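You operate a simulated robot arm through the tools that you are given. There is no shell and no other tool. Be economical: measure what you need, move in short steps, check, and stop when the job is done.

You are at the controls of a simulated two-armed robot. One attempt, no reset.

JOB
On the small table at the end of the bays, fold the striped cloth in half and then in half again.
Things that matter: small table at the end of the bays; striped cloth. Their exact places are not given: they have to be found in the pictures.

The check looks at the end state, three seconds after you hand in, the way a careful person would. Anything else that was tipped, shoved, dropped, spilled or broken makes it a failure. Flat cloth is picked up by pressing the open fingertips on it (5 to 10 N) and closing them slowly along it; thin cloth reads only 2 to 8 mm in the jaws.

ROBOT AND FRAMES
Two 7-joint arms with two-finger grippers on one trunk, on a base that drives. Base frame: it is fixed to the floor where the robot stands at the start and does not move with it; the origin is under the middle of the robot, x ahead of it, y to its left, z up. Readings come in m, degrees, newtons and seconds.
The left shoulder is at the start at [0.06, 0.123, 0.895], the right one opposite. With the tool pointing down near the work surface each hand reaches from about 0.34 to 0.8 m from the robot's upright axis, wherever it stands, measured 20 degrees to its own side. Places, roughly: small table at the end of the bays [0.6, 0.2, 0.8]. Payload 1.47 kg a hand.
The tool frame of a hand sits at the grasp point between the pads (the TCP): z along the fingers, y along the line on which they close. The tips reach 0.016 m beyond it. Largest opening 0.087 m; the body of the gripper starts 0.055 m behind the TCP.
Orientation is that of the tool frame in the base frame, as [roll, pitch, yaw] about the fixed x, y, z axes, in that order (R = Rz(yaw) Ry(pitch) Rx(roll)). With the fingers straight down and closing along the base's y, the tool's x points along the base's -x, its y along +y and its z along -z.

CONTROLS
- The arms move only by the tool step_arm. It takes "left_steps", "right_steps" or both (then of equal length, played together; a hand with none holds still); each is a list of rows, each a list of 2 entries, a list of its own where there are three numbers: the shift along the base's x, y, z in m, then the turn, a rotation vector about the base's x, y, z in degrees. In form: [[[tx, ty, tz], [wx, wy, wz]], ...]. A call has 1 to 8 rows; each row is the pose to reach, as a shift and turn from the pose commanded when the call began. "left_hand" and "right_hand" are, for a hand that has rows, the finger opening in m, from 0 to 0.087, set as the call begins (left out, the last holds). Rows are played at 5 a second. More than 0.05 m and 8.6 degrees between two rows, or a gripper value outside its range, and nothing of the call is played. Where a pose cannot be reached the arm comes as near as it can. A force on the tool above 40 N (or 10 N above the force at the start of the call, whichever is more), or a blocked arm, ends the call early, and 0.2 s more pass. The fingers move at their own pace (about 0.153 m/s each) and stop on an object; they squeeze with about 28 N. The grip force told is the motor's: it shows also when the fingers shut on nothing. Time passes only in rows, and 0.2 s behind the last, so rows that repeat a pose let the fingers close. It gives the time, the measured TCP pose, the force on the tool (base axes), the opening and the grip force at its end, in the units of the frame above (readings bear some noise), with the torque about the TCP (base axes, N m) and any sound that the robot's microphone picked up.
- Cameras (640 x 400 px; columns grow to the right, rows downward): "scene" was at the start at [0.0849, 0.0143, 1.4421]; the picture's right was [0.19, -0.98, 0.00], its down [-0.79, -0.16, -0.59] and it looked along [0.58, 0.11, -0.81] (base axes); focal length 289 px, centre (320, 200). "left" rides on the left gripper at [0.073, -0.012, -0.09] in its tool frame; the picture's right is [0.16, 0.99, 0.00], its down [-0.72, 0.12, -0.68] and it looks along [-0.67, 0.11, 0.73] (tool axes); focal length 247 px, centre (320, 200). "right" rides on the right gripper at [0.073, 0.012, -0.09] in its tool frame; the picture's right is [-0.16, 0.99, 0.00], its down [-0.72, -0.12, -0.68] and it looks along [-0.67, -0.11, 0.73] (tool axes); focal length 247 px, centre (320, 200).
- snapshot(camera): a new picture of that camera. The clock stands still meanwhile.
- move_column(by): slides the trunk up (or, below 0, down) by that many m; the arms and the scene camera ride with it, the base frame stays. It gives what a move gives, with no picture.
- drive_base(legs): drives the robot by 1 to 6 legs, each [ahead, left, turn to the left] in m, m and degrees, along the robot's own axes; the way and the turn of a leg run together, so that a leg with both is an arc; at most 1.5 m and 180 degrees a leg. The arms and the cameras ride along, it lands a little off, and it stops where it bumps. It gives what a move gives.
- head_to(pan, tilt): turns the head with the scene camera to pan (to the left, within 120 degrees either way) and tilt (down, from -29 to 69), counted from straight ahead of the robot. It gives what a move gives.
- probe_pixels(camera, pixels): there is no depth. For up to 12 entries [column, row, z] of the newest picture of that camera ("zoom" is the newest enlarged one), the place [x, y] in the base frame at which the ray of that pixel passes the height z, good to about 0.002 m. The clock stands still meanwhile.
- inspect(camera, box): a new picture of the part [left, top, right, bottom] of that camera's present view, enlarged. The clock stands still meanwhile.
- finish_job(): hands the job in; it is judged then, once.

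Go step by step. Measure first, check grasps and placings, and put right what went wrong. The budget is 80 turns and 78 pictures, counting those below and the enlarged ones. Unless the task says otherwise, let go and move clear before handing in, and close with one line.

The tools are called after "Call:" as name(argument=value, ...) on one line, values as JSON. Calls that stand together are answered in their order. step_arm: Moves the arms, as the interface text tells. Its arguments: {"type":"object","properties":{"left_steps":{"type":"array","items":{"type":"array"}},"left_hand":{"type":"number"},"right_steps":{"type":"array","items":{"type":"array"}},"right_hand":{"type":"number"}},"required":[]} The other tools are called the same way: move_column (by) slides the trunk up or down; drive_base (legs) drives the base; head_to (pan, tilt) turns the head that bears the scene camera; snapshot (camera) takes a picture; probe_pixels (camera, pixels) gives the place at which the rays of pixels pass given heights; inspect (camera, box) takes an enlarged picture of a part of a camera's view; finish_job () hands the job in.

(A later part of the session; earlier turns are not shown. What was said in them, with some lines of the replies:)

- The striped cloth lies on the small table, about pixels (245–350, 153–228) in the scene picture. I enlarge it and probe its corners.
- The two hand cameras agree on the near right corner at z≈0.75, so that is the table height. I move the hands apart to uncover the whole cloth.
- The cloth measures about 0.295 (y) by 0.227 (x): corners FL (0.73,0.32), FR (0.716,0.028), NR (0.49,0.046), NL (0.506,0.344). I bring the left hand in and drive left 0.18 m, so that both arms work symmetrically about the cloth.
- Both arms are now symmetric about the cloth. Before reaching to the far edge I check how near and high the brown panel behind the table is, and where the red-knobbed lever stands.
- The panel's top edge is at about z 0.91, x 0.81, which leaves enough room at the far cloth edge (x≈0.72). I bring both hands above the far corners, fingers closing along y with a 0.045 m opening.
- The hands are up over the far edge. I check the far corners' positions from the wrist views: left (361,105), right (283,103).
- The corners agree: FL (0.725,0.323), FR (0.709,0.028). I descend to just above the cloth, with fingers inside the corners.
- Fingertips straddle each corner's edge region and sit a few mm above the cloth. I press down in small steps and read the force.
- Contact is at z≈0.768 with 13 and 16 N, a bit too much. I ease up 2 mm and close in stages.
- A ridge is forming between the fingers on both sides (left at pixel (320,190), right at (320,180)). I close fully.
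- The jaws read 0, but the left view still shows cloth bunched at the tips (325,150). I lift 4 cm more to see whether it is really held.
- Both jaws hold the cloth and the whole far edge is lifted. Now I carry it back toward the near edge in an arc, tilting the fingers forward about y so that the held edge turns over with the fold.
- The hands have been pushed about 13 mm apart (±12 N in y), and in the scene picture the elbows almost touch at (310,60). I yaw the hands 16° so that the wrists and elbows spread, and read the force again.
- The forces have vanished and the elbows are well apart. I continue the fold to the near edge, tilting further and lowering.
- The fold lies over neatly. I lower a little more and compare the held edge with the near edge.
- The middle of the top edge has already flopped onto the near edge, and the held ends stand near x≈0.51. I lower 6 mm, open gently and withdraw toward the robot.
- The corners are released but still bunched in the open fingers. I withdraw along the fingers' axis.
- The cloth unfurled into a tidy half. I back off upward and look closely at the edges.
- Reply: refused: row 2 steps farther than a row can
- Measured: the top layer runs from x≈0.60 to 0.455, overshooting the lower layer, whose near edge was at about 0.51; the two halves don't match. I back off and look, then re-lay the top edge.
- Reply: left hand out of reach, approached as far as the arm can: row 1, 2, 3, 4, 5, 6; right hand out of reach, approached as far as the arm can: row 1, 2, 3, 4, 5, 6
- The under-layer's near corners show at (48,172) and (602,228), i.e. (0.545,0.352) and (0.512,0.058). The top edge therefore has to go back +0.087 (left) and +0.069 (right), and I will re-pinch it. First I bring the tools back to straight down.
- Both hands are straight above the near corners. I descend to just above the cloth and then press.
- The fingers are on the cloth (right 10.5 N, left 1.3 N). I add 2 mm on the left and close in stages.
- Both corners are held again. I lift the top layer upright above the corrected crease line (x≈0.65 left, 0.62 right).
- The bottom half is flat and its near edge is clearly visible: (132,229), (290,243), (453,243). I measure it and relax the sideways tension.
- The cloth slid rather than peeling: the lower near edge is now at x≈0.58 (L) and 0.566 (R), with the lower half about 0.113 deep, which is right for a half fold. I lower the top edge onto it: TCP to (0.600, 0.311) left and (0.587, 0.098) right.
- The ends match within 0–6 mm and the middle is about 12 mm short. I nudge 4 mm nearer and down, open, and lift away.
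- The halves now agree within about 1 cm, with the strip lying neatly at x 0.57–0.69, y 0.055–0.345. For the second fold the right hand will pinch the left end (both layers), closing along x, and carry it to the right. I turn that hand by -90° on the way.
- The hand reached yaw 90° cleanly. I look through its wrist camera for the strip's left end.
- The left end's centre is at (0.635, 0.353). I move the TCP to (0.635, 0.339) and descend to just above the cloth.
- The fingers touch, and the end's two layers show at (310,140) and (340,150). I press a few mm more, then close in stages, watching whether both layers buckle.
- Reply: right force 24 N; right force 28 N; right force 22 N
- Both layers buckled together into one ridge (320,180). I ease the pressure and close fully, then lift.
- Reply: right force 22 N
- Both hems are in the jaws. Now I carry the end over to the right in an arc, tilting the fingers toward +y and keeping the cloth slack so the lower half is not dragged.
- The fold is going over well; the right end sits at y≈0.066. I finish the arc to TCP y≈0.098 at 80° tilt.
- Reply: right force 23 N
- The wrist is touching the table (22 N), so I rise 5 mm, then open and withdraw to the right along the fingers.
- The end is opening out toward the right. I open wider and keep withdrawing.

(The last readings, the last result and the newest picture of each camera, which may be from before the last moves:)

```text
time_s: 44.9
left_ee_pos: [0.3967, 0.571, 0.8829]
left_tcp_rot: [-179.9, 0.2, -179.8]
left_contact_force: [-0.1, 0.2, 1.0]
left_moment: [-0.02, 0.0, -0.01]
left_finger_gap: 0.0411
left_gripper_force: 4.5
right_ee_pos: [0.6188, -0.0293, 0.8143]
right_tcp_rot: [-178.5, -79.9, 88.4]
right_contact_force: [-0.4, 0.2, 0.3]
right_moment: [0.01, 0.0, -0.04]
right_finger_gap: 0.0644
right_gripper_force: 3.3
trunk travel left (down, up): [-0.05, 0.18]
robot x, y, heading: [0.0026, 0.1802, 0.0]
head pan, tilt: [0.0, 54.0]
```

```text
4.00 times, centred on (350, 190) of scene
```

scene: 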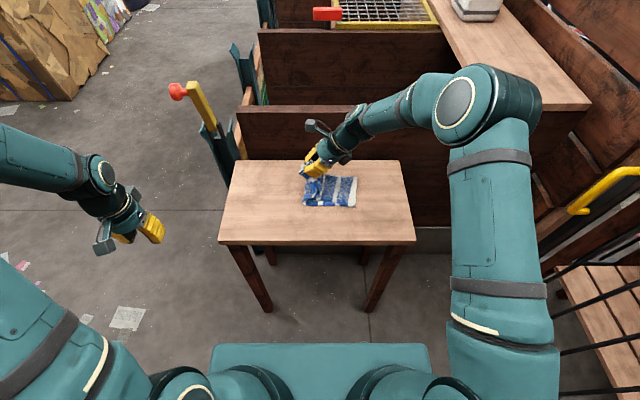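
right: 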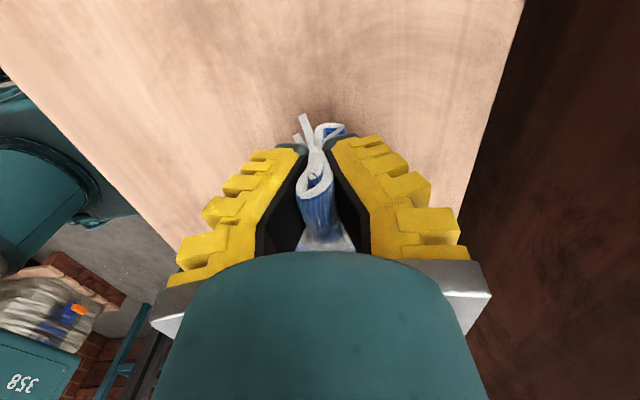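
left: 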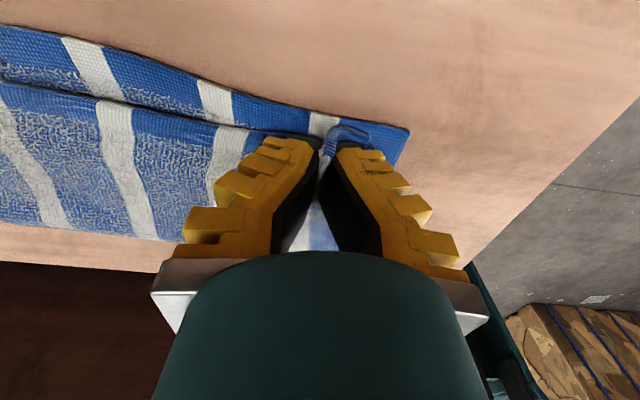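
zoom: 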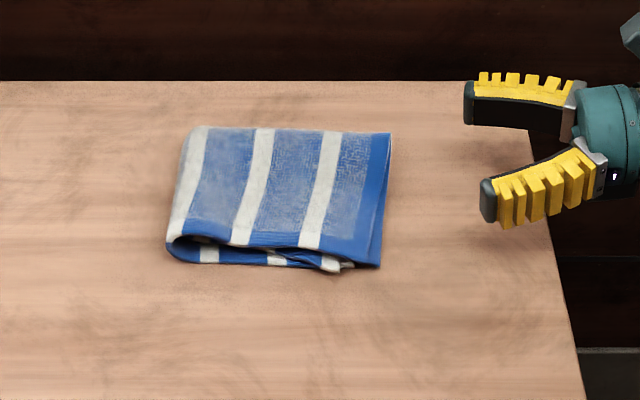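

Call:
step_arm(right_steps=[[[-0.01, -0.03, 0.03], [0, 0, 0]], [[-0.02, -0.05, 0.06], [0, 0, 0]], [[-0.02, -0.06, 0.1], [0, 0, 0]]])

Call:
inspect(camera="scene", box=[300, 160, 380, 215])

```text
time_s: 45.7
left_ee_pos: [0.3969, 0.5716, 0.8833]
left_tcp_rot: [-180.0, 0.2, -179.8]
left_contact_force: [0.1, -1.0, -0.5]
left_moment: [-0.02, 0.0, 0.0]
left_finger_gap: 0.0411
left_gripper_force: 4.5
right_ee_pos: [0.5984, -0.0876, 0.9177]
right_tcp_rot: [-178.6, -79.8, 88.7]
right_contact_force: [1.1, -0.7, 0.6]
right_moment: [0.01, -0.02, 0.01]
right_finger_gap: 0.0647
right_gripper_force: 3.2
trunk travel left (down, up): [-0.05, 0.18]
robot x, y, heading: [-0.0015, 0.1759, -0.0]
head pan, tilt: [0.0, 54.0]
```

```text
7.27 times, centred on (340, 188) of scene
```

zoom: 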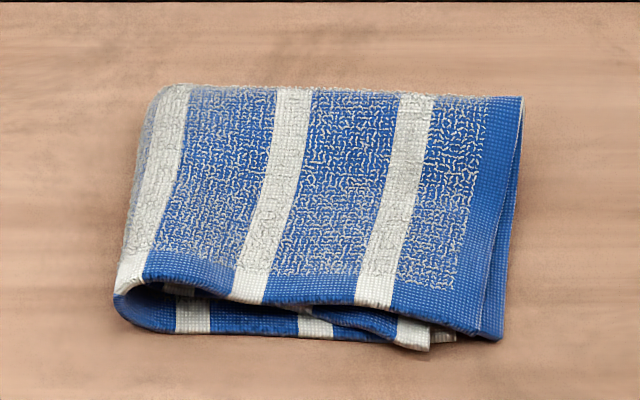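

Call:
probe_pixels(camera="zoom", pixels=[[520, 98, 0.763], [500, 340, 0.757], [478, 335, 0.76], [456, 340, 0.752], [430, 350, 0.755], [125, 310, 0.758], [155, 95, 0.765]])

```text
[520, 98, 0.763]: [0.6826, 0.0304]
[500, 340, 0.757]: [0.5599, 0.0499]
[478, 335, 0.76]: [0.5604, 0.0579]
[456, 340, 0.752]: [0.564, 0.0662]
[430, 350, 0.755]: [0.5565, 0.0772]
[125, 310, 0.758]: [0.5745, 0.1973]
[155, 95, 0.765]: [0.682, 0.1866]
```

The cloth is a neat quarter-size packet: about 0.155 × 0.12 m, against an ideal of 0.147 × 0.113 m, with edges matching within about 1–3 cm. Both hands are open and clear and nothing else was touched, so I hand in.

Call:
finish_job()

```text
The job is handed in.
```

The striped cloth on the small table is folded in half and in half again. The edges of the last fold are 1–3 cm out of line, and both hands are open and clear of it.
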